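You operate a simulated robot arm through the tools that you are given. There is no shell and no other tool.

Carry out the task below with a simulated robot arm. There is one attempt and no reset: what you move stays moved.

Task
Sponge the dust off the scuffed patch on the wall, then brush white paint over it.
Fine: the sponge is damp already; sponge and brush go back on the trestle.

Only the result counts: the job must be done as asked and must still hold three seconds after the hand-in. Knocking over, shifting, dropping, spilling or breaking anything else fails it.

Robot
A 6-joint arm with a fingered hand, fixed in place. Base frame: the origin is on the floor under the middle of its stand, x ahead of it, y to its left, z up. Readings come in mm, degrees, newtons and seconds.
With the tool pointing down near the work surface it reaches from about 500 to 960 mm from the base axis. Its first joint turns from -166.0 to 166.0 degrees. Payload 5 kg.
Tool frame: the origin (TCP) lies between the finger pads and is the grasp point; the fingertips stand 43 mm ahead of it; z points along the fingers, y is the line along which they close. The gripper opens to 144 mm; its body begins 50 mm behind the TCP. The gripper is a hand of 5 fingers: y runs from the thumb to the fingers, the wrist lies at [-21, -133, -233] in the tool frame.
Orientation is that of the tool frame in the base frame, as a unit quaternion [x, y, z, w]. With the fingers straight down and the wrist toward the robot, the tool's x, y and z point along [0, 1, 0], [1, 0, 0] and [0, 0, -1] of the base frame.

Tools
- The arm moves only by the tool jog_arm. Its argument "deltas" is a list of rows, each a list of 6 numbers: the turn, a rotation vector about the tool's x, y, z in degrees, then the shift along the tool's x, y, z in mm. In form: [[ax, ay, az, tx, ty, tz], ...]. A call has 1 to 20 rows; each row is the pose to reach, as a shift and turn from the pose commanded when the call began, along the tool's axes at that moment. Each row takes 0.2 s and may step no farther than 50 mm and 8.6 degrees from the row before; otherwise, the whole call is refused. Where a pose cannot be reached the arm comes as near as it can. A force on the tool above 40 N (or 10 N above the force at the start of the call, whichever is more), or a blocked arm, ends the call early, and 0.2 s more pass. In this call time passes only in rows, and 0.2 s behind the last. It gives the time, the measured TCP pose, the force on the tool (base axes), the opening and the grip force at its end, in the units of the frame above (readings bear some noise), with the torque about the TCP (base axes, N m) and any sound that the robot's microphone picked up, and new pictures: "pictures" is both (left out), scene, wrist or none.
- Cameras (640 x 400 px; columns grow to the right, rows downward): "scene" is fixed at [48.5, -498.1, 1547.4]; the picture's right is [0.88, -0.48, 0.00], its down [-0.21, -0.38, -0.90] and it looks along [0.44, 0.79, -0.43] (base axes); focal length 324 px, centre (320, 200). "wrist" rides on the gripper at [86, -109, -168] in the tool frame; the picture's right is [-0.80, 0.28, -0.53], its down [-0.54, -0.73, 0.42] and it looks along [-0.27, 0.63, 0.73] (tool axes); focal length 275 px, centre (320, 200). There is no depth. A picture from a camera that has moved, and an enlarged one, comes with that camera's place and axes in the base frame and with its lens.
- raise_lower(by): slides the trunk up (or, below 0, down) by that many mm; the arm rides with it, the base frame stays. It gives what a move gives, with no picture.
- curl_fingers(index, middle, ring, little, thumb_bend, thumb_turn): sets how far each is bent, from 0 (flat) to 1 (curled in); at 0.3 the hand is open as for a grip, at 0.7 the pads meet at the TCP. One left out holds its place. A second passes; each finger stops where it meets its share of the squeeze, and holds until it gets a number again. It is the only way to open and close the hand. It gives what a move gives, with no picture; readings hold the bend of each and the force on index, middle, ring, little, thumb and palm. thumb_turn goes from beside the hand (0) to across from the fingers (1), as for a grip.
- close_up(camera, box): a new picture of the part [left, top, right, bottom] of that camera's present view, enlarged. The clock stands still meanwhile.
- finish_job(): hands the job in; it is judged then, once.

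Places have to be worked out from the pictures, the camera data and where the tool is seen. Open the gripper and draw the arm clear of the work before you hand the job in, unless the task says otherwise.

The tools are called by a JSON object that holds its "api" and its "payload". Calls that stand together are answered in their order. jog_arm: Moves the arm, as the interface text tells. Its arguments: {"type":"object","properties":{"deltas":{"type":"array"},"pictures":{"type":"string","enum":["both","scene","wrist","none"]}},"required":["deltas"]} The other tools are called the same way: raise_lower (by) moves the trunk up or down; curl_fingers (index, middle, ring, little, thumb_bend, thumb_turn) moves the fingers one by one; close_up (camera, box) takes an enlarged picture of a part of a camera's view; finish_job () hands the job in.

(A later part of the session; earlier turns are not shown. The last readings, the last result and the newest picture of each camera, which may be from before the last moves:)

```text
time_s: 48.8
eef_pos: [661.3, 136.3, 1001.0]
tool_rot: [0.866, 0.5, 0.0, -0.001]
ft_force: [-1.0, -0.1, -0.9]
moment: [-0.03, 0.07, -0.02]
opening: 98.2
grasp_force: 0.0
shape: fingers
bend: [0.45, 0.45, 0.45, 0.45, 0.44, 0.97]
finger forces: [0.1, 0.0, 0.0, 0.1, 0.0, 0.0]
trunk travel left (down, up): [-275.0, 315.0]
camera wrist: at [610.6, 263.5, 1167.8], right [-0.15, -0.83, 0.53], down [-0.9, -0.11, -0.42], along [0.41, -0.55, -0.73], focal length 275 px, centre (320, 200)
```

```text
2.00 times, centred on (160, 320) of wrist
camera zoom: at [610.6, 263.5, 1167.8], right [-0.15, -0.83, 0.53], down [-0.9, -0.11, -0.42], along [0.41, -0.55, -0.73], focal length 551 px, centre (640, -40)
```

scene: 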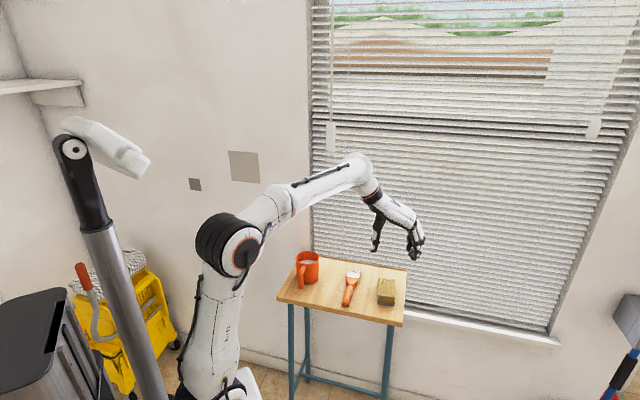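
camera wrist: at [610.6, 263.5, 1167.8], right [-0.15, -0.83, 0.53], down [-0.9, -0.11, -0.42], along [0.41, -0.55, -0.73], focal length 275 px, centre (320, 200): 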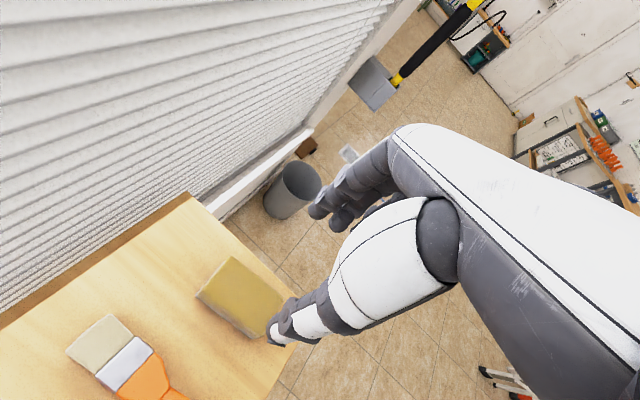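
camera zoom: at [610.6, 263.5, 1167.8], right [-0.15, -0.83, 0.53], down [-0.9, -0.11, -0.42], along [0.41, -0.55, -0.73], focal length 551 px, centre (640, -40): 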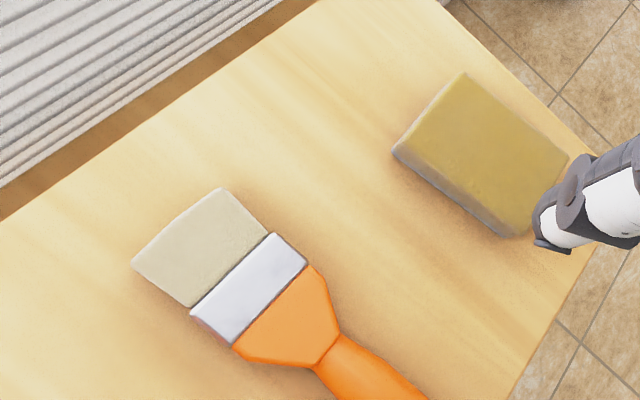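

The sponge is back near its original place and orientation, and the brush and cup are undisturbed. The brush handle is thin, so before picking it up I'll close the hand in mid-air to see where the fingertips end up in a narrow pinch.

{"api": "curl_fingers", "payload": {"index": 0.63, "middle": 0.63, "ring": 0.63, "little": 0.63, "thumb_bend": 0.63}}

{"api": "close_up", "payload": {"camera": "scene", "box": [350, 190, 430, 270]}}

{"api": "close_up", "payload": {"camera": "wrist", "box": [220, 130, 420, 360]}}

```text
time_s: 49.8
eef_pos: [661.3, 135.1, 1001.8]
tool_rot: [0.866, 0.501, 0.0, 0.0]
ft_force: [0.0, 0.2, 0.2]
moment: [-0.04, -0.02, -0.02]
opening: 32.6
grasp_force: 0.1
shape: fingers
bend: [0.63, 0.63, 0.63, 0.63, 0.63, 0.97]
finger forces: [0.0, 0.0, 0.1, 0.1, 0.1, 0.1]
trunk travel left (down, up): [-275.0, 315.0]
```

```text
5.00 times, centred on (390, 230) of scene
camera zoom: at [48.5, -498.1, 1547.4], right [0.88, -0.48, 0.0], down [-0.21, -0.38, -0.9], along [0.44, 0.79, -0.43], focal length 1622 px, centre (-30, 50)
```

zoom: 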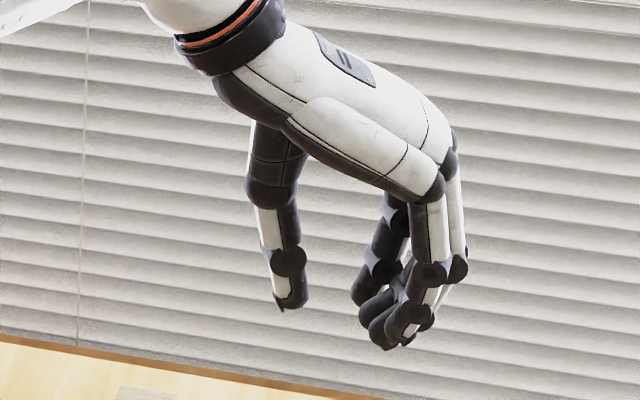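

```text
1.74 times, centred on (320, 245) of wrist
camera zoom: at [610.6, 263.4, 1167.9], right [-0.15, -0.83, 0.53], down [-0.9, -0.11, -0.42], along [0.41, -0.55, -0.73], focal length 479 px, centre (320, 122)
```

zoom: 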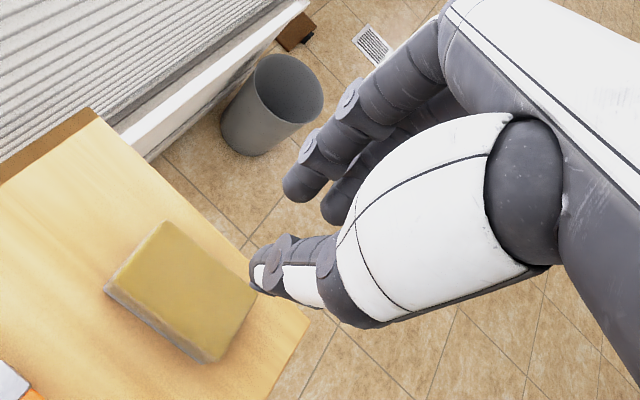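

In a narrow pinch the tips of thumb and fingers sit about 40 mm ahead of the TCP. The index lies near tool x ≈ +8 and the other fingers behind it. I'll reopen and move above the brush handle, with the hand aligned across it.

{"api": "curl_fingers", "payload": {"index": 0.45, "middle": 0.45, "ring": 0.45, "little": 0.45, "thumb_bend": 0.45}}

{"api": "jog_arm", "payload": {"deltas": [[0, 0, 4, 0.2, -33, 5], [0, 0, 8, 0.4, -66, 15], [0, 0, 12, 0.6, -99, 30], [0, 0, 16, 0.7, -131.9, 50]], "pictures": "both"}}

{"api": "close_up", "payload": {"camera": "wrist", "box": [120, 180, 360, 400]}}

{"api": "close_up", "payload": {"camera": "scene", "box": [285, 210, 405, 310]}}

```text
time_s: 50.8
eef_pos: [662.1, 134.9, 1000.7]
tool_rot: [0.866, 0.5, 0.0, 0.001]
ft_force: [-1.0, 0.6, 0.0]
moment: [0.0, -0.03, 0.02]
opening: 96.0
grasp_force: 0.1
shape: fingers
bend: [0.45, 0.45, 0.45, 0.45, 0.45, 0.97]
finger forces: [0.0, 0.0, 0.0, 0.0, 0.0, 0.1]
trunk travel left (down, up): [-275.0, 315.0]
```

```text
time_s: 51.8
eef_pos: [548.4, 199.2, 948.9]
tool_rot: [0.928, 0.374, -0.001, 0.0]
ft_force: [0.0, -0.1, -1.3]
moment: [0.02, 0.03, 0.0]
opening: 96.3
grasp_force: 0.1
shape: fingers
bend: [0.45, 0.45, 0.45, 0.45, 0.45, 0.97]
finger forces: [0.1, 0.1, 0.1, 0.0, 0.1, 0.0]
trunk travel left (down, up): [-275.0, 315.0]
camera wrist: at [536.1, 336.9, 1116.1], right [-0.38, -0.76, 0.53], down [-0.89, 0.15, -0.42], along [0.24, -0.64, -0.73], focal length 275 px, centre (320, 200)
```

scene: 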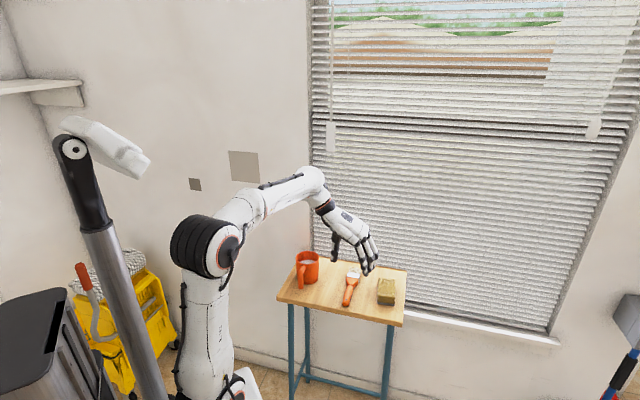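
wrist: 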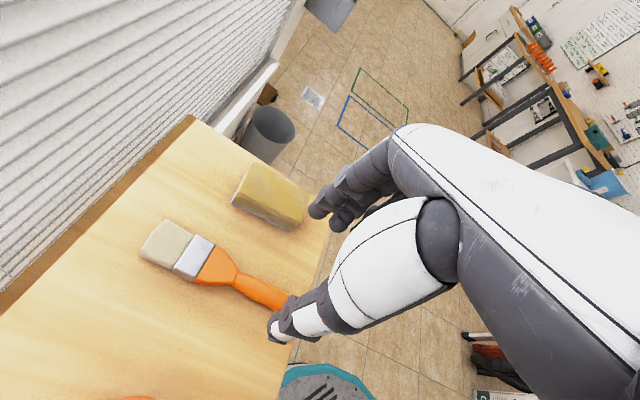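

```text
1.82 times, centred on (240, 290) of wrist
camera zoom: at [536.1, 336.9, 1116.1], right [-0.38, -0.76, 0.53], down [-0.89, 0.15, -0.42], along [0.24, -0.64, -0.73], focal length 500 px, centre (466, 36)
```

zoom: 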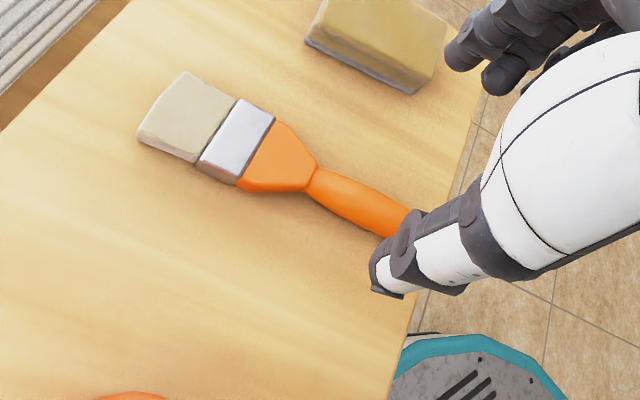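

```text
4.00 times, centred on (345, 260) of scene
camera zoom: at [48.5, -498.1, 1547.4], right [0.88, -0.48, 0.0], down [-0.21, -0.38, -0.9], along [0.44, 0.79, -0.43], focal length 1298 px, centre (220, -40)
```

zoom: 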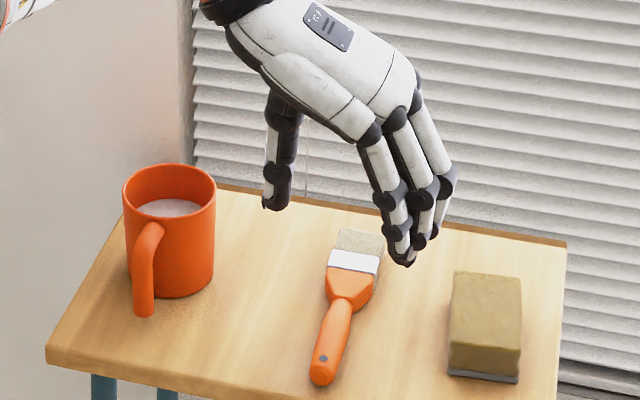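

From this view the brush axis lies within 1° of the tool's x axis, about 2 mm off centre. The neck is 30 mm and the bristle tips 128 mm ahead of the TCP. I'll narrow the hand a little more, because the sponge is near the finger side, and descend most of the way.

{"api": "curl_fingers", "payload": {"index": 0.51, "middle": 0.51, "ring": 0.51, "little": 0.51, "thumb_bend": 0.5}}

{"api": "jog_arm", "payload": {"deltas": [[0, 0, 0, 0, -0.5, 30], [0, 0, 0, 0, -1, 60], [0, 0, 0, 0, -1, 85], [0, 0, 0, 0, -1, 100]], "pictures": "none"}}

{"api": "close_up", "payload": {"camera": "wrist", "box": [140, 180, 360, 380]}}

{"api": "close_up", "payload": {"camera": "scene", "box": [310, 220, 410, 310]}}

```text
time_s: 52.8
eef_pos: [550.4, 199.1, 949.3]
tool_rot: [0.927, 0.375, 0.0, 0.0]
ft_force: [0.5, 0.3, 0.4]
moment: [-0.04, 0.01, -0.02]
opening: 77.1
grasp_force: 0.1
shape: fingers
bend: [0.51, 0.51, 0.51, 0.51, 0.5, 0.97]
finger forces: [0.1, 0.1, 0.0, 0.0, 0.0, 0.0]
trunk travel left (down, up): [-275.0, 315.0]
```

```text
time_s: 53.8
eef_pos: [547.6, 200.9, 848.7]
tool_rot: [0.927, 0.374, 0.0, -0.001]
ft_force: [-0.4, -0.4, -0.1]
moment: [0.01, -0.01, 0.0]
opening: 77.4
grasp_force: 0.1
shape: fingers
bend: [0.51, 0.51, 0.51, 0.51, 0.5, 0.97]
finger forces: [0.0, 0.1, 0.1, 0.0, 0.0, 0.1]
trunk travel left (down, up): [-275.0, 315.0]
```

```text
2.00 times, centred on (250, 280) of wrist
camera zoom: at [534.7, 338.6, 1015.8], right [-0.38, -0.76, 0.53], down [-0.89, 0.14, -0.42], along [0.24, -0.64, -0.73], focal length 551 px, centre (460, 40)
```

zoom: 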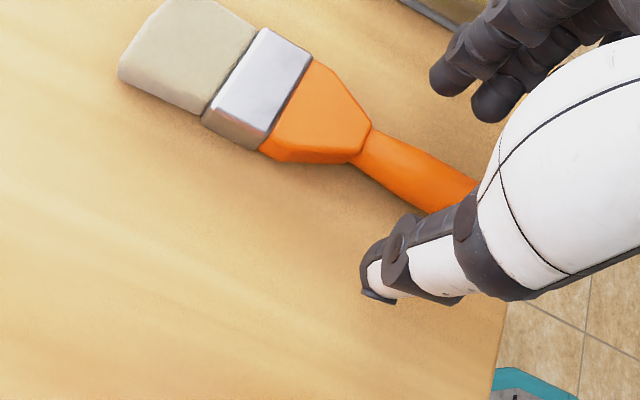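

```text
4.44 times, centred on (360, 265) of scene
camera zoom: at [48.5, -498.1, 1547.4], right [0.88, -0.48, 0.0], down [-0.21, -0.38, -0.9], along [0.44, 0.79, -0.43], focal length 1442 px, centre (142, -89)
```

zoom: 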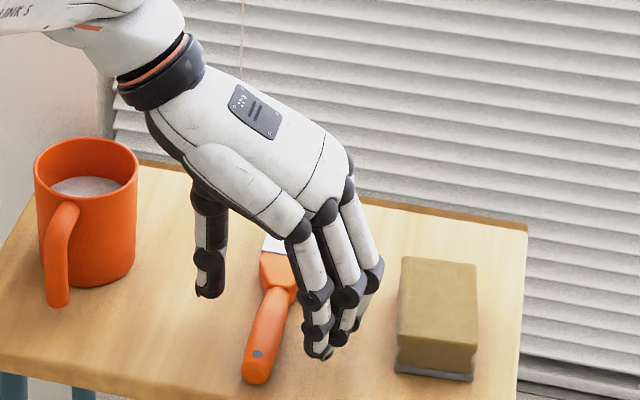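

The handle is centred between thumb and fingers and the sponge is clear. I'll make the final descent of about 21 mm in two steps.

{"api": "jog_arm", "payload": {"deltas": [[0, 0, 0, 0, 0, 8], [0, 0, 0, 0, 0, 15]], "pictures": "none"}}

{"api": "jog_arm", "payload": {"deltas": [[0, 0, 0, 0, 0, 3], [0, 0, 0, 0, 0, 5.5]], "pictures": "none"}}

{"api": "close_up", "payload": {"camera": "wrist", "box": [180, 180, 360, 360]}}

{"api": "close_up", "payload": {"camera": "scene", "box": [325, 245, 395, 310]}}

```text
time_s: 54.4
eef_pos: [548.7, 202.6, 832.8]
tool_rot: [0.927, 0.374, -0.001, 0.0]
ft_force: [0.0, -0.2, 0.0]
moment: [-0.01, -0.01, 0.0]
opening: 77.3
grasp_force: 0.1
shape: fingers
bend: [0.51, 0.51, 0.51, 0.51, 0.5, 0.97]
finger forces: [0.1, 0.1, 0.1, 0.0, 0.0, 0.0]
trunk travel left (down, up): [-275.0, 315.0]
```

```text
time_s: 55.0
eef_pos: [550.2, 203.0, 829.5]
tool_rot: [0.927, 0.375, 0.001, 0.001]
ft_force: [0.8, -0.3, 4.7]
moment: [-0.23, -0.13, -0.05]
opening: 77.4
grasp_force: 3.2
shape: fingers
bend: [0.51, 0.51, 0.51, 0.51, 0.5, 0.97]
finger forces: [0.1, 5.1, 0.0, 0.0, 0.0, 0.1]
trunk travel left (down, up): [-275.0, 315.0]
```

```text
2.22 times, centred on (270, 270) of wrist
camera zoom: at [536.1, 338.9, 996.2], right [-0.38, -0.76, 0.53], down [-0.89, 0.15, -0.42], along [0.24, -0.64, -0.73], focal length 612 px, centre (431, 44)
```

zoom: 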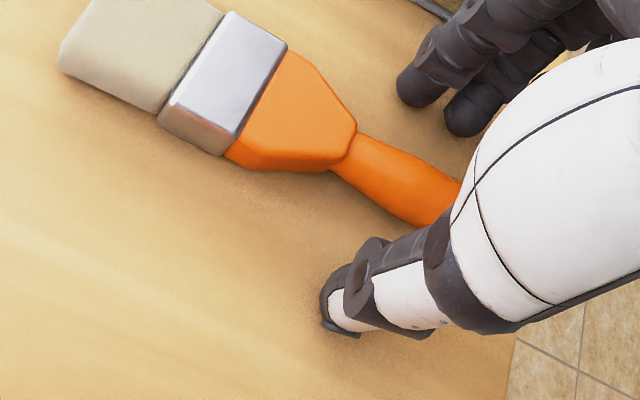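

```text
6.15 times, centred on (360, 278) of scene
camera zoom: at [48.5, -498.1, 1547.4], right [0.88, -0.48, 0.0], down [-0.21, -0.38, -0.9], along [0.44, 0.79, -0.43], focal length 1997 px, centre (74, -277)
```

zoom: 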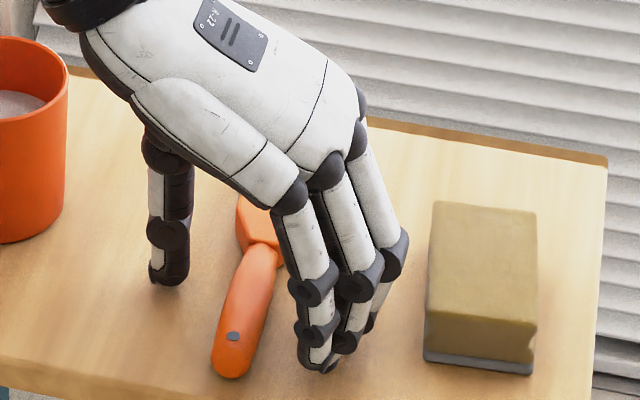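

The middle fingertip lightly touches the table (5 N). I'll raise 2 mm, then close to a near-contact spread.

{"api": "jog_arm", "payload": {"deltas": [[0, 0, 0, 0, 0, -2]], "pictures": "none"}}

{"api": "curl_fingers", "payload": {"index": 0.6, "middle": 0.6, "ring": 0.6, "little": 0.56, "thumb_bend": 0.6}}

{"api": "close_up", "payload": {"camera": "wrist", "box": [180, 180, 360, 360]}}

{"api": "close_up", "payload": {"camera": "scene", "box": [325, 245, 395, 310]}}

```text
time_s: 55.4
eef_pos: [549.3, 201.0, 830.7]
tool_rot: [0.927, 0.375, 0.0, 0.0]
ft_force: [0.3, 0.7, -0.6]
moment: [-0.02, 0.0, 0.0]
opening: 77.3
grasp_force: 0.1
shape: fingers
bend: [0.51, 0.51, 0.51, 0.51, 0.5, 0.97]
finger forces: [0.1, 0.0, 0.0, 0.0, 0.0, 0.1]
trunk travel left (down, up): [-275.0, 315.0]
```

```text
time_s: 56.4
eef_pos: [547.8, 201.7, 830.7]
tool_rot: [0.927, 0.375, 0.0, -0.001]
ft_force: [-1.0, 1.0, -0.3]
moment: [-0.01, 0.03, -0.01]
opening: 43.2
grasp_force: 0.1
shape: fingers
bend: [0.6, 0.6, 0.6, 0.56, 0.6, 0.97]
finger forces: [0.0, 0.1, 0.0, 0.0, 0.0, 0.1]
trunk travel left (down, up): [-275.0, 315.0]
```

```text
2.22 times, centred on (270, 270) of wrist
camera zoom: at [535.6, 339.1, 997.6], right [-0.38, -0.76, 0.53], down [-0.89, 0.14, -0.42], along [0.24, -0.64, -0.73], focal length 612 px, centre (431, 44)
```

zoom: 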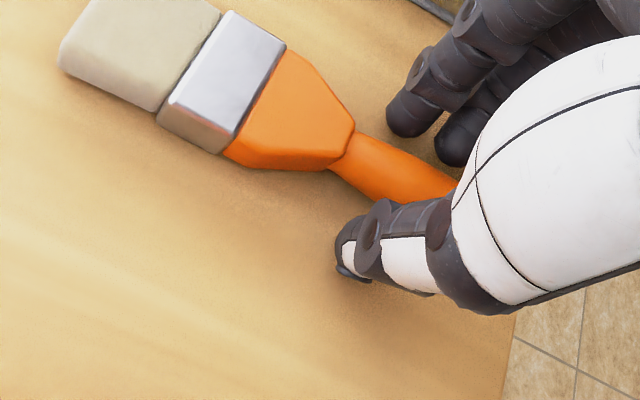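

```text
6.15 times, centred on (360, 278) of scene
camera zoom: at [48.5, -498.1, 1547.4], right [0.88, -0.48, 0.0], down [-0.21, -0.38, -0.9], along [0.44, 0.79, -0.43], focal length 1997 px, centre (74, -277)
```

zoom: 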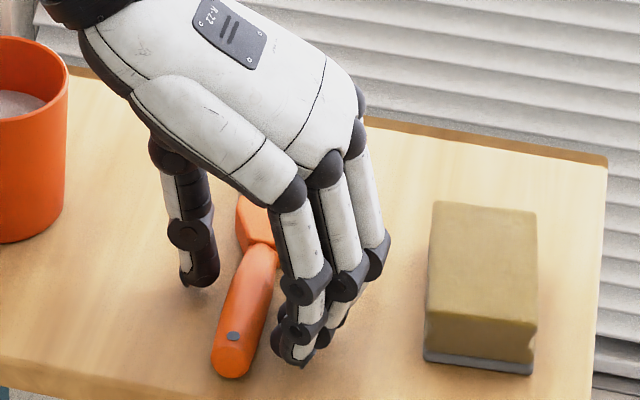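

Evenly spaced and no contact yet. I'll close further to just meet the handle.

{"api": "curl_fingers", "payload": {"index": 0.65, "middle": 0.65, "ring": 0.65, "little": 0.58, "thumb_bend": 0.65}}

{"api": "close_up", "payload": {"camera": "wrist", "box": [180, 180, 360, 360]}}

{"api": "close_up", "payload": {"camera": "scene", "box": [325, 245, 395, 310]}}

```text
time_s: 57.4
eef_pos: [547.9, 201.6, 831.8]
tool_rot: [0.927, 0.375, -0.001, -0.001]
ft_force: [-0.9, 0.3, -0.2]
moment: [0.01, -0.03, 0.02]
opening: 27.1
grasp_force: 1.1
shape: fingers
bend: [0.65, 0.65, 0.65, 0.57, 0.64, 0.97]
finger forces: [0.4, 0.5, 0.0, 0.1, 0.9, 0.0]
trunk travel left (down, up): [-275.0, 315.0]
```

```text
2.22 times, centred on (270, 270) of wrist
camera zoom: at [535.6, 339.1, 997.5], right [-0.38, -0.76, 0.53], down [-0.89, 0.14, -0.42], along [0.24, -0.64, -0.73], focal length 612 px, centre (431, 44)
```

zoom: 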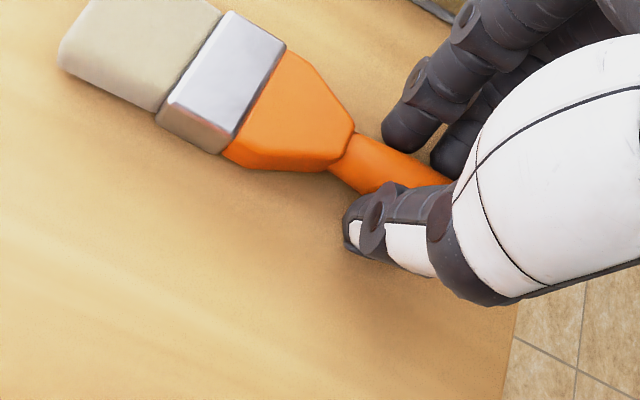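

```text
6.15 times, centred on (360, 278) of scene
camera zoom: at [48.5, -498.1, 1547.4], right [0.88, -0.48, 0.0], down [-0.21, -0.38, -0.9], along [0.44, 0.79, -0.43], focal length 1997 px, centre (74, -277)
```

zoom: 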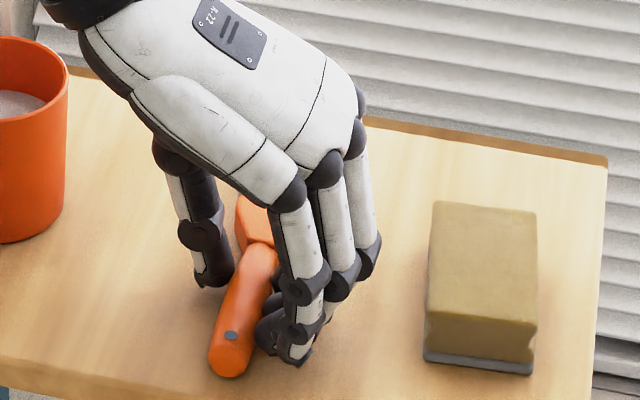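

Light contact by thumb, index and middle finger. I'll squeeze with those three first, keeping ring and little from twisting the handle.

{"api": "curl_fingers", "payload": {"index": 0.75, "middle": 0.72, "ring": 0.66, "thumb_bend": 0.72}}

{"api": "close_up", "payload": {"camera": "wrist", "box": [180, 180, 360, 360]}}

{"api": "close_up", "payload": {"camera": "scene", "box": [325, 245, 395, 310]}}

```text
time_s: 58.4
eef_pos: [548.8, 201.4, 830.0]
tool_rot: [0.927, 0.374, 0.0, 0.001]
ft_force: [0.5, -0.4, 0.6]
moment: [0.03, -0.03, -0.02]
opening: 23.2
grasp_force: 12.7
shape: fingers
bend: [0.65, 0.71, 0.66, 0.57, 0.65, 0.96]
finger forces: [9.6, 3.5, 0.0, 0.1, 13.4, 0.0]
trunk travel left (down, up): [-275.0, 315.0]
```

```text
2.22 times, centred on (270, 270) of wrist
camera zoom: at [535.5, 339.1, 997.6], right [-0.38, -0.76, 0.53], down [-0.89, 0.14, -0.42], along [0.24, -0.64, -0.73], focal length 612 px, centre (431, 44)
```

zoom: 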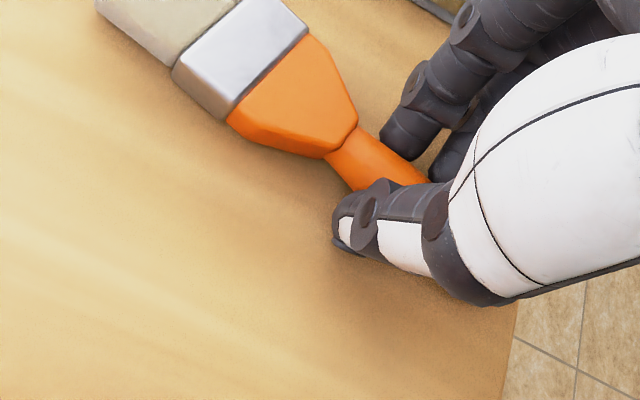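

```text
6.15 times, centred on (360, 278) of scene
camera zoom: at [48.5, -498.1, 1547.4], right [0.88, -0.48, 0.0], down [-0.21, -0.38, -0.9], along [0.44, 0.79, -0.43], focal length 1997 px, centre (74, -277)
```

zoom: 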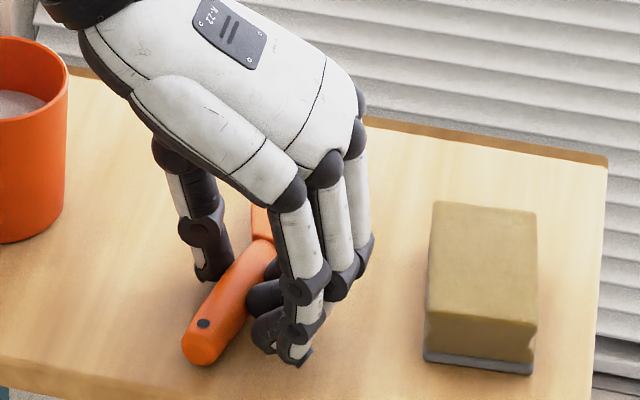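

The brush pivoted about 10° in the pinch and is held by thumb (13 N), index (10 N) and middle (3.5 N). I'll lift it a little to see whether it stays level.

{"api": "jog_arm", "payload": {"deltas": [[0, 0, 0, 0, 0, -5], [0, 0, 0, 0, 0, -15], [0, 0, 0, 0, 0, -30], [0, 0, 0, 0, 0, -50], [0, 0, 0, 0, 0, -75], [0, 0, 0, 0, 0, -100]], "pictures": "both"}}

{"api": "close_up", "payload": {"camera": "wrist", "box": [140, 160, 360, 360]}}

{"api": "close_up", "payload": {"camera": "scene", "box": [310, 200, 400, 300]}}

```text
time_s: 59.8
eef_pos: [547.2, 204.3, 932.5]
tool_rot: [0.927, 0.375, 0.001, 0.0]
ft_force: [-0.2, -0.3, -0.5]
moment: [-0.01, 0.03, 0.02]
opening: 23.6
grasp_force: 13.0
shape: fingers
bend: [0.65, 0.71, 0.66, 0.57, 0.65, 0.96]
finger forces: [8.9, 4.2, 0.1, 0.1, 13.2, 0.1]
trunk travel left (down, up): [-275.0, 315.0]
camera wrist: at [534.2, 341.4, 1098.3], right [-0.38, -0.76, 0.53], down [-0.89, 0.15, -0.42], along [0.24, -0.64, -0.73], focal length 275 px, centre (320, 200)
```

scene: 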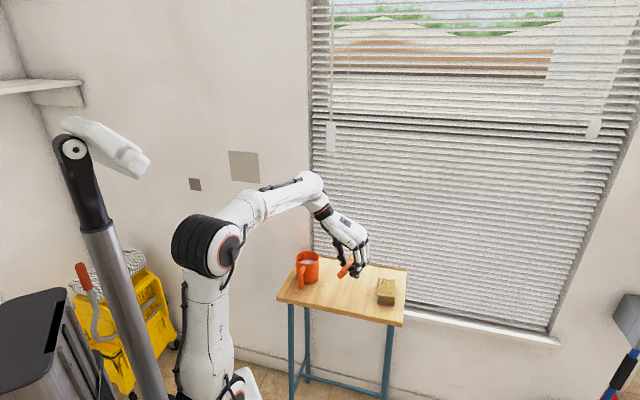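
wrist: 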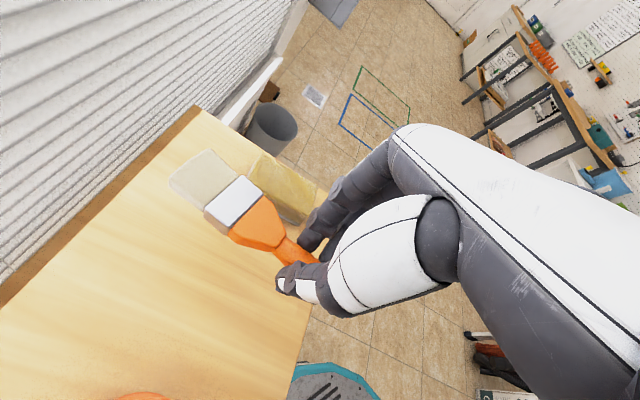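

```text
2.00 times, centred on (250, 260) of wrist
camera zoom: at [534.2, 341.4, 1098.3], right [-0.38, -0.76, 0.53], down [-0.89, 0.15, -0.42], along [0.24, -0.64, -0.73], focal length 551 px, centre (460, 80)
```

zoom: 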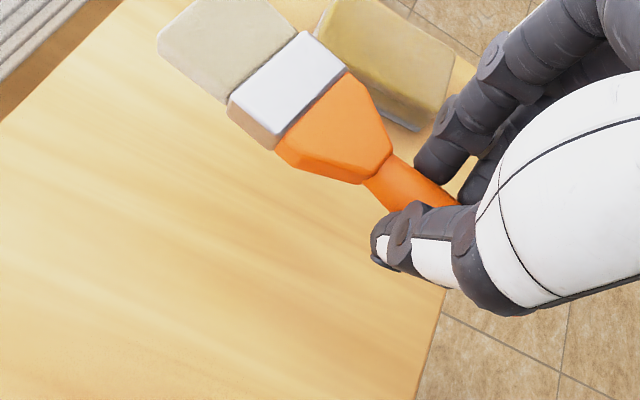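

```text
4.00 times, centred on (355, 250) of scene
camera zoom: at [48.5, -498.1, 1547.4], right [0.88, -0.48, 0.0], down [-0.21, -0.38, -0.9], along [0.44, 0.79, -0.43], focal length 1298 px, centre (180, 0)
```

zoom: 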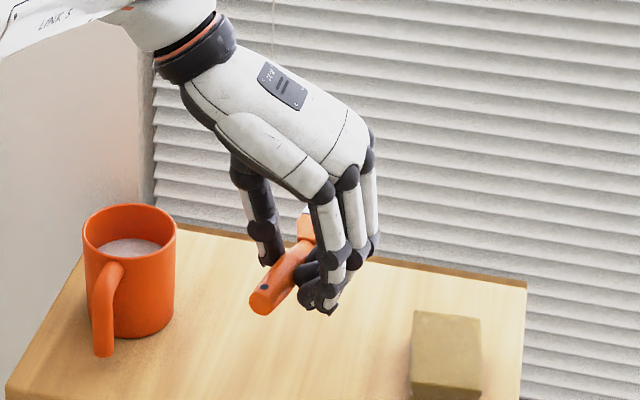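

The brush is held level: its axis is about 10.7° off the tool x axis, the tip about 125 mm ahead, and it sits 36 mm below the TCP. The paint level in the cup is about z 841 and the rim about z 878. I'll rise and yaw the hand so the brush can later dip into the cup away from its handle.

{"api": "jog_arm", "payload": {"deltas": [[0, 0, 0, 0, 0, -30], [0, 0, 0, 2, -8, -65], [0, 0, -8, 5, -18, -100], [0, 0, -16, 8, -28, -130], [0, 0, -24, 12, -38, -150], [0, 0, -32, 15, -48, -150], [0, 0, -40, 18, -58, -150], [0, 0, -48, 21, -68, -150], [0, 0, -56, 24, -78, -150], [0, 0, -64, 27, -86, -150], [0, 0, -72, 30, -94, -150], [0, 0, -80, 32, -100, -150], [0, 0, -87, 32.9, -103.1, -150], [0, 0, -92, 32.9, -103.1, -150]], "pictures": "both"}}

```text
time_s: 62.8
eef_pos: [500.8, 300.2, 1080.8]
tool_rot: [0.374, 0.927, 0.0, 0.0]
ft_force: [-0.2, 0.6, -0.2]
moment: [-0.05, -0.03, -0.01]
opening: 23.5
grasp_force: 13.4
shape: fingers
bend: [0.65, 0.71, 0.66, 0.57, 0.65, 0.96]
finger forces: [8.8, 4.2, 0.0, 0.0, 13.0, 0.0]
trunk travel left (down, up): [-275.0, 315.0]
camera wrist: at [364.1, 280.2, 1247.5], right [0.77, -0.35, 0.53], down [-0.11, -0.9, -0.42], along [0.63, 0.27, -0.73], focal length 275 px, centre (320, 200)
```

scene: 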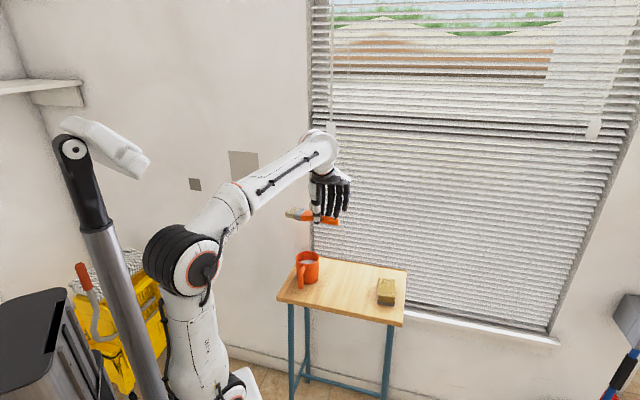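
wrist: 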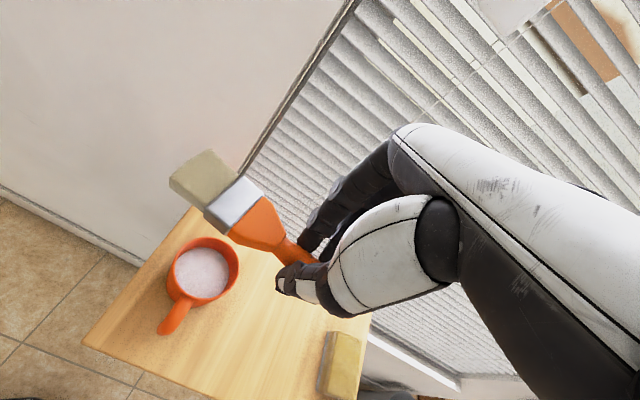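

That pose is reachable and the cup is well visible below. I'll zoom to measure the cup rim and the brush precisely.

{"api": "close_up", "payload": {"camera": "wrist", "box": [130, 210, 290, 350]}}

{"api": "close_up", "payload": {"camera": "wrist", "box": [150, 130, 350, 310]}}

{"api": "close_up", "payload": {"camera": "scene", "box": [270, 160, 370, 300]}}

```text
2.86 times, centred on (210, 280) of wrist
camera zoom: at [364.1, 280.2, 1247.5], right [0.77, -0.35, 0.53], down [-0.11, -0.9, -0.42], along [0.63, 0.27, -0.73], focal length 786 px, centre (634, -29)
```

zoom: 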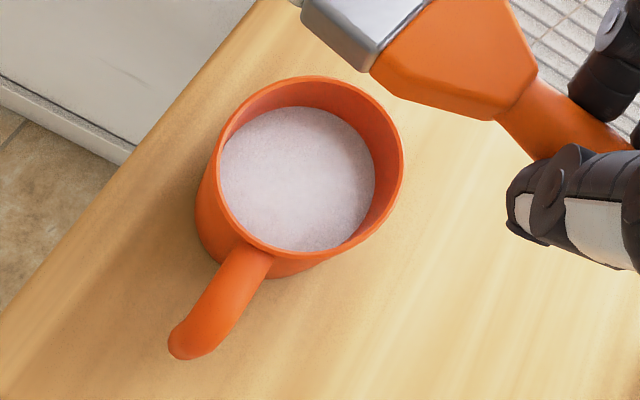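

```text
2.22 times, centred on (250, 220) of wrist
camera zoom: at [364.1, 280.2, 1247.5], right [0.77, -0.35, 0.53], down [-0.11, -0.9, -0.42], along [0.63, 0.27, -0.73], focal length 612 px, centre (476, 156)
```

zoom: 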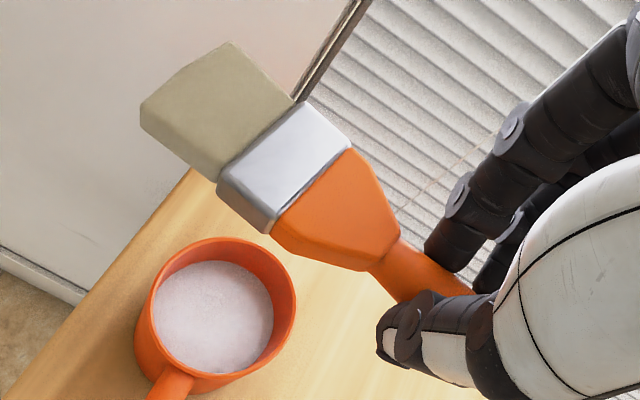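

```text
2.86 times, centred on (320, 230) of scene
camera zoom: at [48.5, -498.1, 1547.4], right [0.88, -0.48, 0.0], down [-0.21, -0.38, -0.9], along [0.44, 0.79, -0.43], focal length 927 px, centre (320, 114)
```

zoom: 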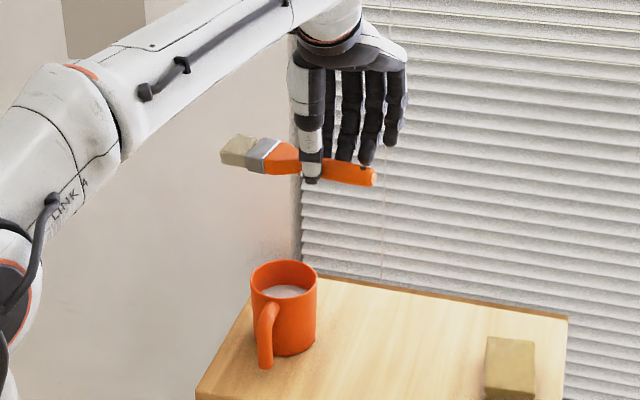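

The cup centre is at about (464, 346), rim at z ≈ 877, paint at about z 846–851. The brush is still level in the hand. I'll tilt it bristles-down by 65° over the cup, staying well above the rim, and check the reach.

{"api": "jog_arm", "payload": {"deltas": [[1.5, -7.07, 0, 5.1, 1.3, 0], [3.0, -14.1, 0, 10.3, 2.7, 0], [4.5, -21.2, 0, 15.4, 4.0, 0], [6.0, -28.3, 0, 20.6, 5.4, 0], [7.5, -35.3, 0, 25.7, 6.7, 0], [9.0, -42.4, 0, 30.9, 8.1, 0], [10.5, -49.5, 0, 36.0, 9.4, 0], [12.0, -56.5, 0, 41.2, 10.8, 0], [13.5, -63.6, 0, 46.3, 12.1, 0]], "pictures": "both"}}

```text
time_s: 64.8
eef_pos: [476.2, 340.1, 1081.3]
tool_rot: [0.315, 0.781, -0.301, 0.447]
ft_force: [0.2, -0.3, -0.7]
moment: [0.04, 0.02, 0.03]
opening: 23.2
grasp_force: 12.5
shape: fingers
bend: [0.71, 0.71, 0.66, 0.57, 0.65, 0.96]
finger forces: [8.8, 4.0, 0.1, 0.0, 12.8, 0.0]
trunk travel left (down, up): [-275.0, 315.0]
camera wrist: at [274.2, 417.3, 1094.9], right [0.27, 0.4, 0.88], down [-0.12, -0.89, 0.44], along [0.96, -0.22, -0.19], focal length 275 px, centre (320, 200)
```

scene: 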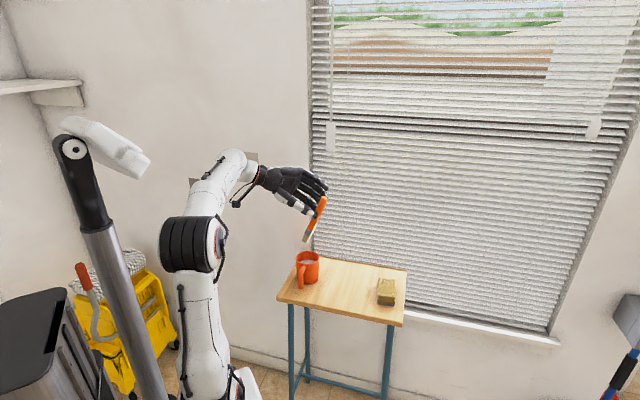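
wrist: 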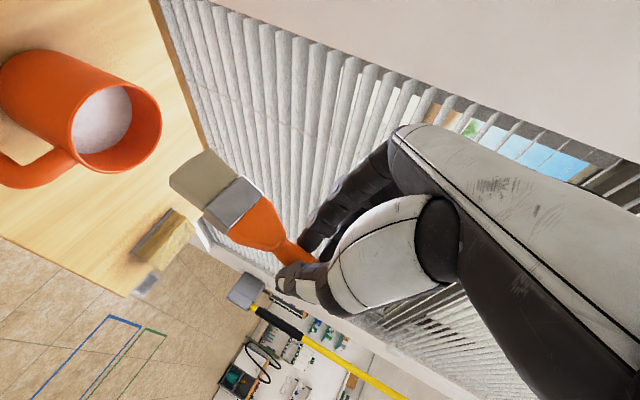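

The dip orientation is reached with the tip above the cup. I'll zoom in to check the brush-in-hand pose and the tip's alignment with the cup opening.

{"api": "close_up", "payload": {"camera": "wrist", "box": [150, 130, 350, 310]}}

{"api": "close_up", "payload": {"camera": "wrist", "box": [0, 20, 260, 220]}}

{"api": "close_up", "payload": {"camera": "scene", "box": [270, 170, 350, 300]}}

```text
2.22 times, centred on (250, 220) of wrist
camera zoom: at [274.2, 417.3, 1094.9], right [0.27, 0.4, 0.88], down [-0.12, -0.89, 0.44], along [0.96, -0.22, -0.19], focal length 612 px, centre (476, 156)
```

zoom: 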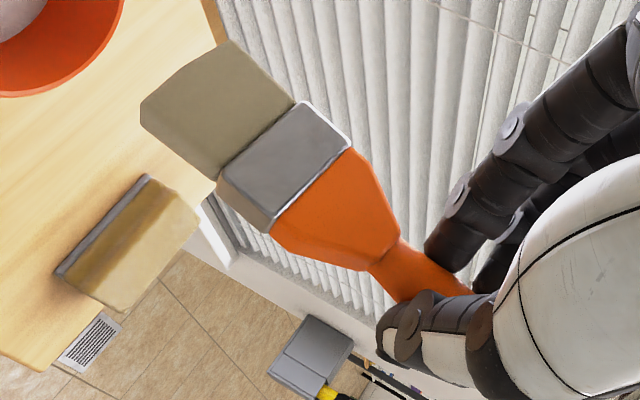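

```text
2.00 times, centred on (130, 120) of wrist
camera zoom: at [274.2, 417.3, 1094.9], right [0.27, 0.4, 0.88], down [-0.12, -0.89, 0.44], along [0.96, -0.22, -0.19], focal length 551 px, centre (700, 360)
```

zoom: 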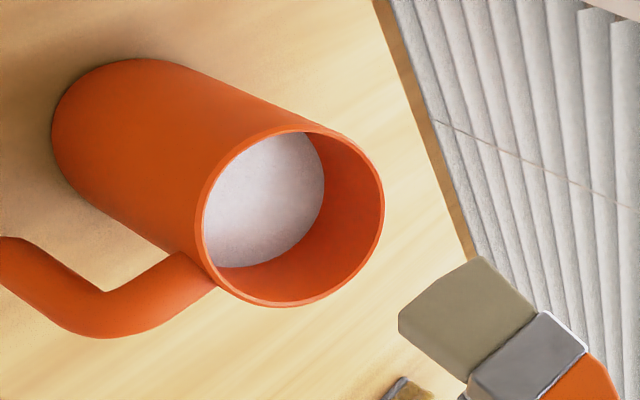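

```text
3.08 times, centred on (310, 235) of scene
camera zoom: at [48.5, -498.1, 1547.4], right [0.88, -0.48, 0.0], down [-0.21, -0.38, -0.9], along [0.44, 0.79, -0.43], focal length 998 px, centre (351, 92)
```

zoom: 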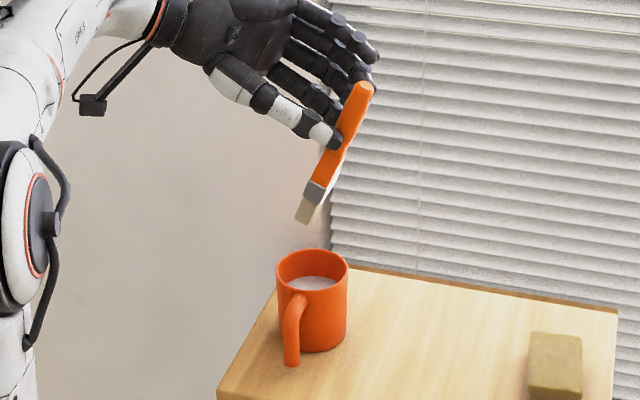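

The brush hasn't moved in the hand. Its tip is about 75 mm above the rim, slightly past the cup's centre as intended. I'll lower 70 mm with a small centring correction and check again.

{"api": "jog_arm", "payload": {"deltas": [[0, 0, 0, 15.8, 3.6, 6.6], [0, 0, 0, 31.7, 7.1, 13.1], [0, 0, 0, 47.5, 10.7, 19.7], [0, 0, 0, 63.4, 14.3, 26.3]], "pictures": "both"}}

{"api": "close_up", "payload": {"camera": "wrist", "box": [60, 60, 300, 260]}}

{"api": "close_up", "payload": {"camera": "scene", "box": [270, 190, 350, 300]}}

```text
time_s: 65.8
eef_pos: [474.7, 345.1, 1010.6]
tool_rot: [0.316, 0.782, -0.301, 0.446]
ft_force: [-0.8, 0.5, 0.0]
moment: [0.06, 0.01, 0.03]
opening: 23.3
grasp_force: 13.1
shape: fingers
bend: [0.71, 0.71, 0.66, 0.57, 0.65, 0.96]
finger forces: [8.8, 4.1, 0.0, 0.0, 12.9, 0.0]
trunk travel left (down, up): [-275.0, 315.0]
camera wrist: at [272.8, 422.8, 1025.5], right [0.27, 0.4, 0.88], down [-0.12, -0.89, 0.44], along [0.96, -0.22, -0.19], focal length 275 px, centre (320, 200)
```

scene: 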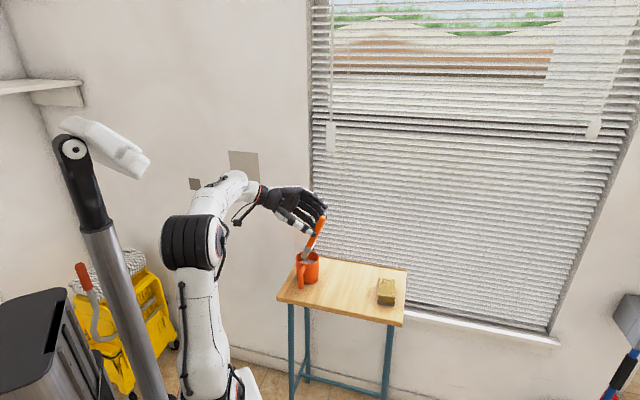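
wrist: 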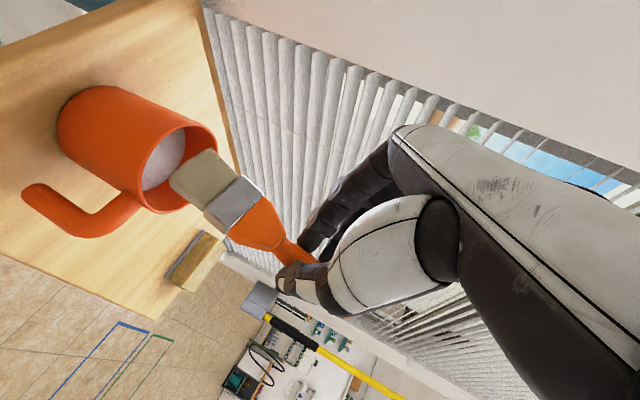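

```text
2.00 times, centred on (180, 160) of wrist
camera zoom: at [272.8, 422.8, 1025.5], right [0.27, 0.4, 0.88], down [-0.12, -0.89, 0.44], along [0.96, -0.22, -0.19], focal length 551 px, centre (600, 280)
```

zoom: 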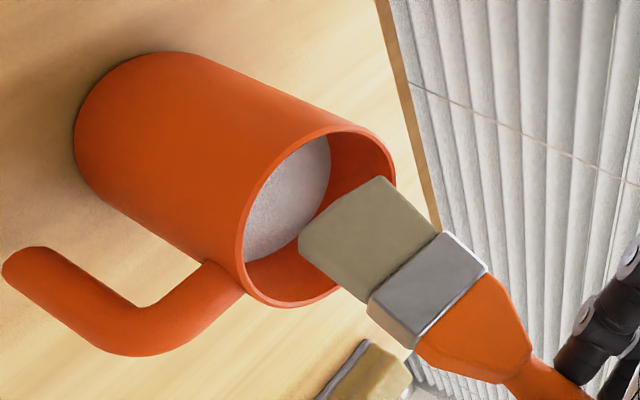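

```text
3.64 times, centred on (310, 245) of scene
camera zoom: at [48.5, -498.1, 1547.4], right [0.88, -0.48, 0.0], down [-0.21, -0.38, -0.9], along [0.44, 0.79, -0.43], focal length 1180 px, centre (356, 36)
```

zoom: 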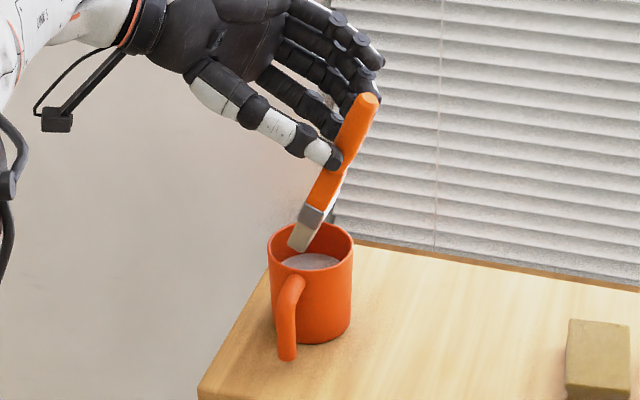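

The bristle corners lie inside the rim with about 13 mm margin on each side. I'll dip slowly, going about 47 mm further down to wet roughly half the bristles.

{"api": "jog_arm", "payload": {"deltas": [[0, 0, 0, 10.4, 2.2, 4.9], [0, 0, 0, 20.8, 4.4, 9.8], [0, 0, 0, 31.3, 6.7, 14.7], [0, 0, 0, 41.7, 8.9, 19.6]], "pictures": "both"}}

{"api": "close_up", "payload": {"camera": "wrist", "box": [80, 80, 320, 280]}}

{"api": "close_up", "payload": {"camera": "scene", "box": [270, 200, 350, 300]}}

```text
time_s: 66.8
eef_pos: [474.3, 344.6, 964.2]
tool_rot: [0.316, 0.782, -0.301, 0.446]
ft_force: [-0.1, 0.5, -0.6]
moment: [0.02, -0.01, 0.02]
opening: 23.2
grasp_force: 12.9
shape: fingers
bend: [0.71, 0.71, 0.66, 0.57, 0.65, 0.96]
finger forces: [8.8, 3.9, 0.1, 0.0, 12.8, 0.0]
trunk travel left (down, up): [-275.0, 315.0]
camera wrist: at [272.0, 422.0, 978.3], right [0.27, 0.4, 0.88], down [-0.12, -0.89, 0.44], along [0.96, -0.22, -0.19], focal length 275 px, centre (320, 200)
```

scene: 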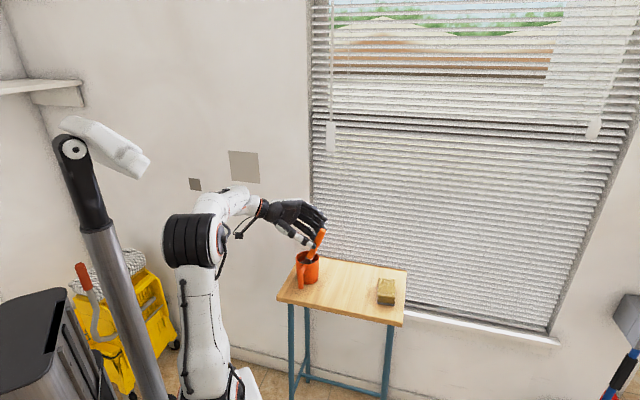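
wrist: 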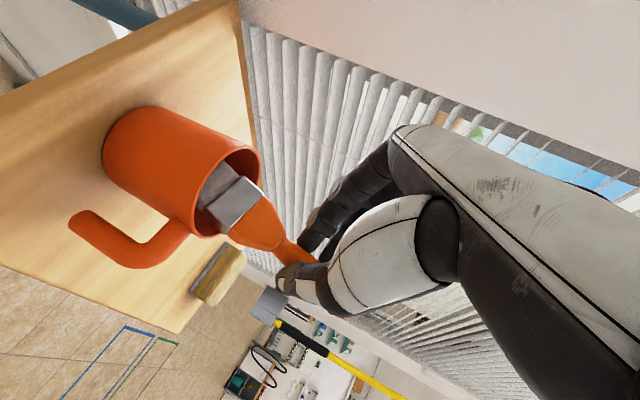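

```text
2.00 times, centred on (200, 180) of wrist
camera zoom: at [272.0, 422.0, 978.3], right [0.27, 0.4, 0.88], down [-0.12, -0.89, 0.44], along [0.96, -0.22, -0.19], focal length 551 px, centre (560, 240)
```

zoom: 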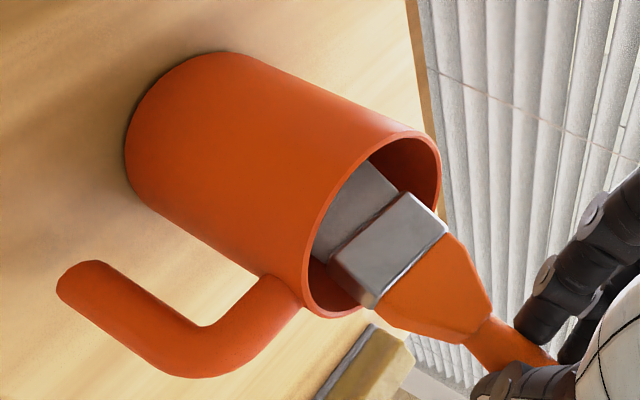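

```text
4.00 times, centred on (310, 250) of scene
camera zoom: at [48.5, -498.1, 1547.4], right [0.88, -0.48, 0.0], down [-0.21, -0.38, -0.9], along [0.44, 0.79, -0.43], focal length 1298 px, centre (360, 0)
```

zoom: 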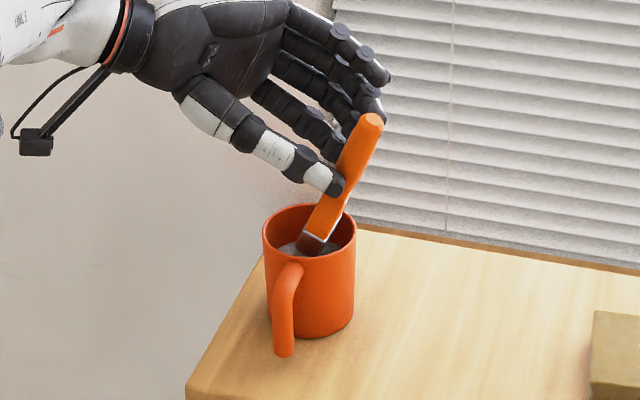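

The bristles inside the cup now look white-grey, so they have taken paint, and there's no contact force. I'll lift straight up out of the cup and check.

{"api": "jog_arm", "payload": {"deltas": [[0, 0, 0, -10.4, -2.2, -4.9], [0, 0, 0, -20.8, -4.4, -9.8], [0, 0, 0, -35, -7.5, -16.5], [0, 0, 0, -53, -11.3, -25], [0, 0, 0, -72, -15.3, -34], [0, 0, 0, -92, -19.6, -43.3], [0, 0, 0, -110, -23.4, -51.8]], "pictures": "both"}}

{"api": "close_up", "payload": {"camera": "wrist", "box": [80, 60, 320, 280]}}

{"api": "close_up", "payload": {"camera": "scene", "box": [270, 170, 350, 300]}}

```text
time_s: 68.4
eef_pos: [474.2, 341.4, 1087.1]
tool_rot: [0.316, 0.782, -0.301, 0.445]
ft_force: [0.3, 0.5, -1.1]
moment: [0.01, 0.02, -0.03]
opening: 22.9
grasp_force: 12.9
shape: fingers
bend: [0.71, 0.71, 0.66, 0.57, 0.65, 0.96]
finger forces: [8.8, 4.0, 0.0, 0.0, 12.8, 0.0]
trunk travel left (down, up): [-275.0, 315.0]
camera wrist: at [273.0, 419.7, 1100.8], right [0.27, 0.4, 0.88], down [-0.12, -0.89, 0.44], along [0.96, -0.22, -0.19], focal length 275 px, centre (320, 200)
```

scene: 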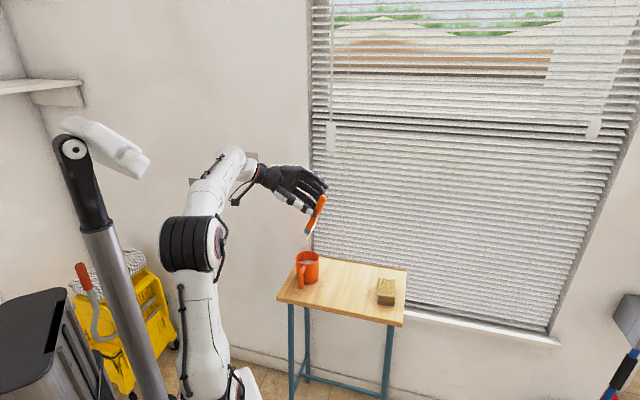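
wrist: 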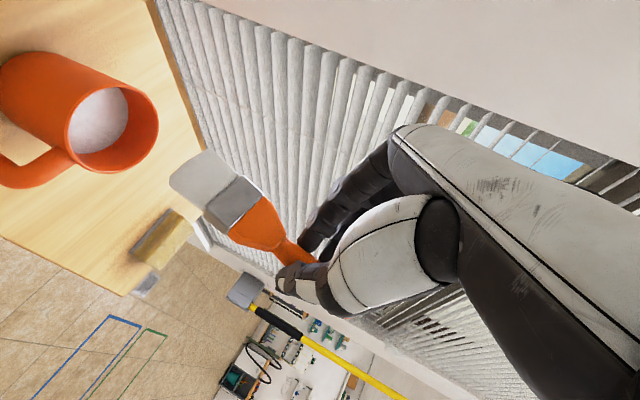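

```text
1.82 times, centred on (200, 170) of wrist
camera zoom: at [273.0, 419.7, 1100.8], right [0.27, 0.4, 0.88], down [-0.12, -0.89, 0.44], along [0.96, -0.22, -0.19], focal length 500 px, centre (538, 254)
```

zoom: 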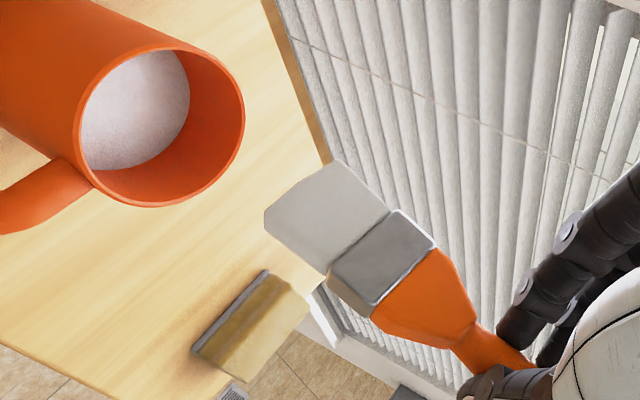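

```text
3.08 times, centred on (310, 235) of scene
camera zoom: at [48.5, -498.1, 1547.4], right [0.88, -0.48, 0.0], down [-0.21, -0.38, -0.9], along [0.44, 0.79, -0.43], focal length 998 px, centre (351, 92)
```

zoom: 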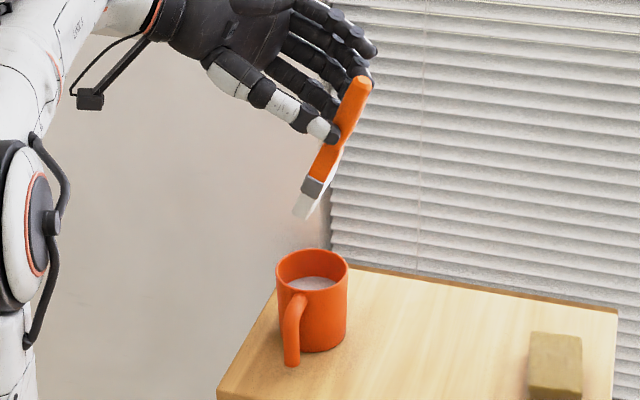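

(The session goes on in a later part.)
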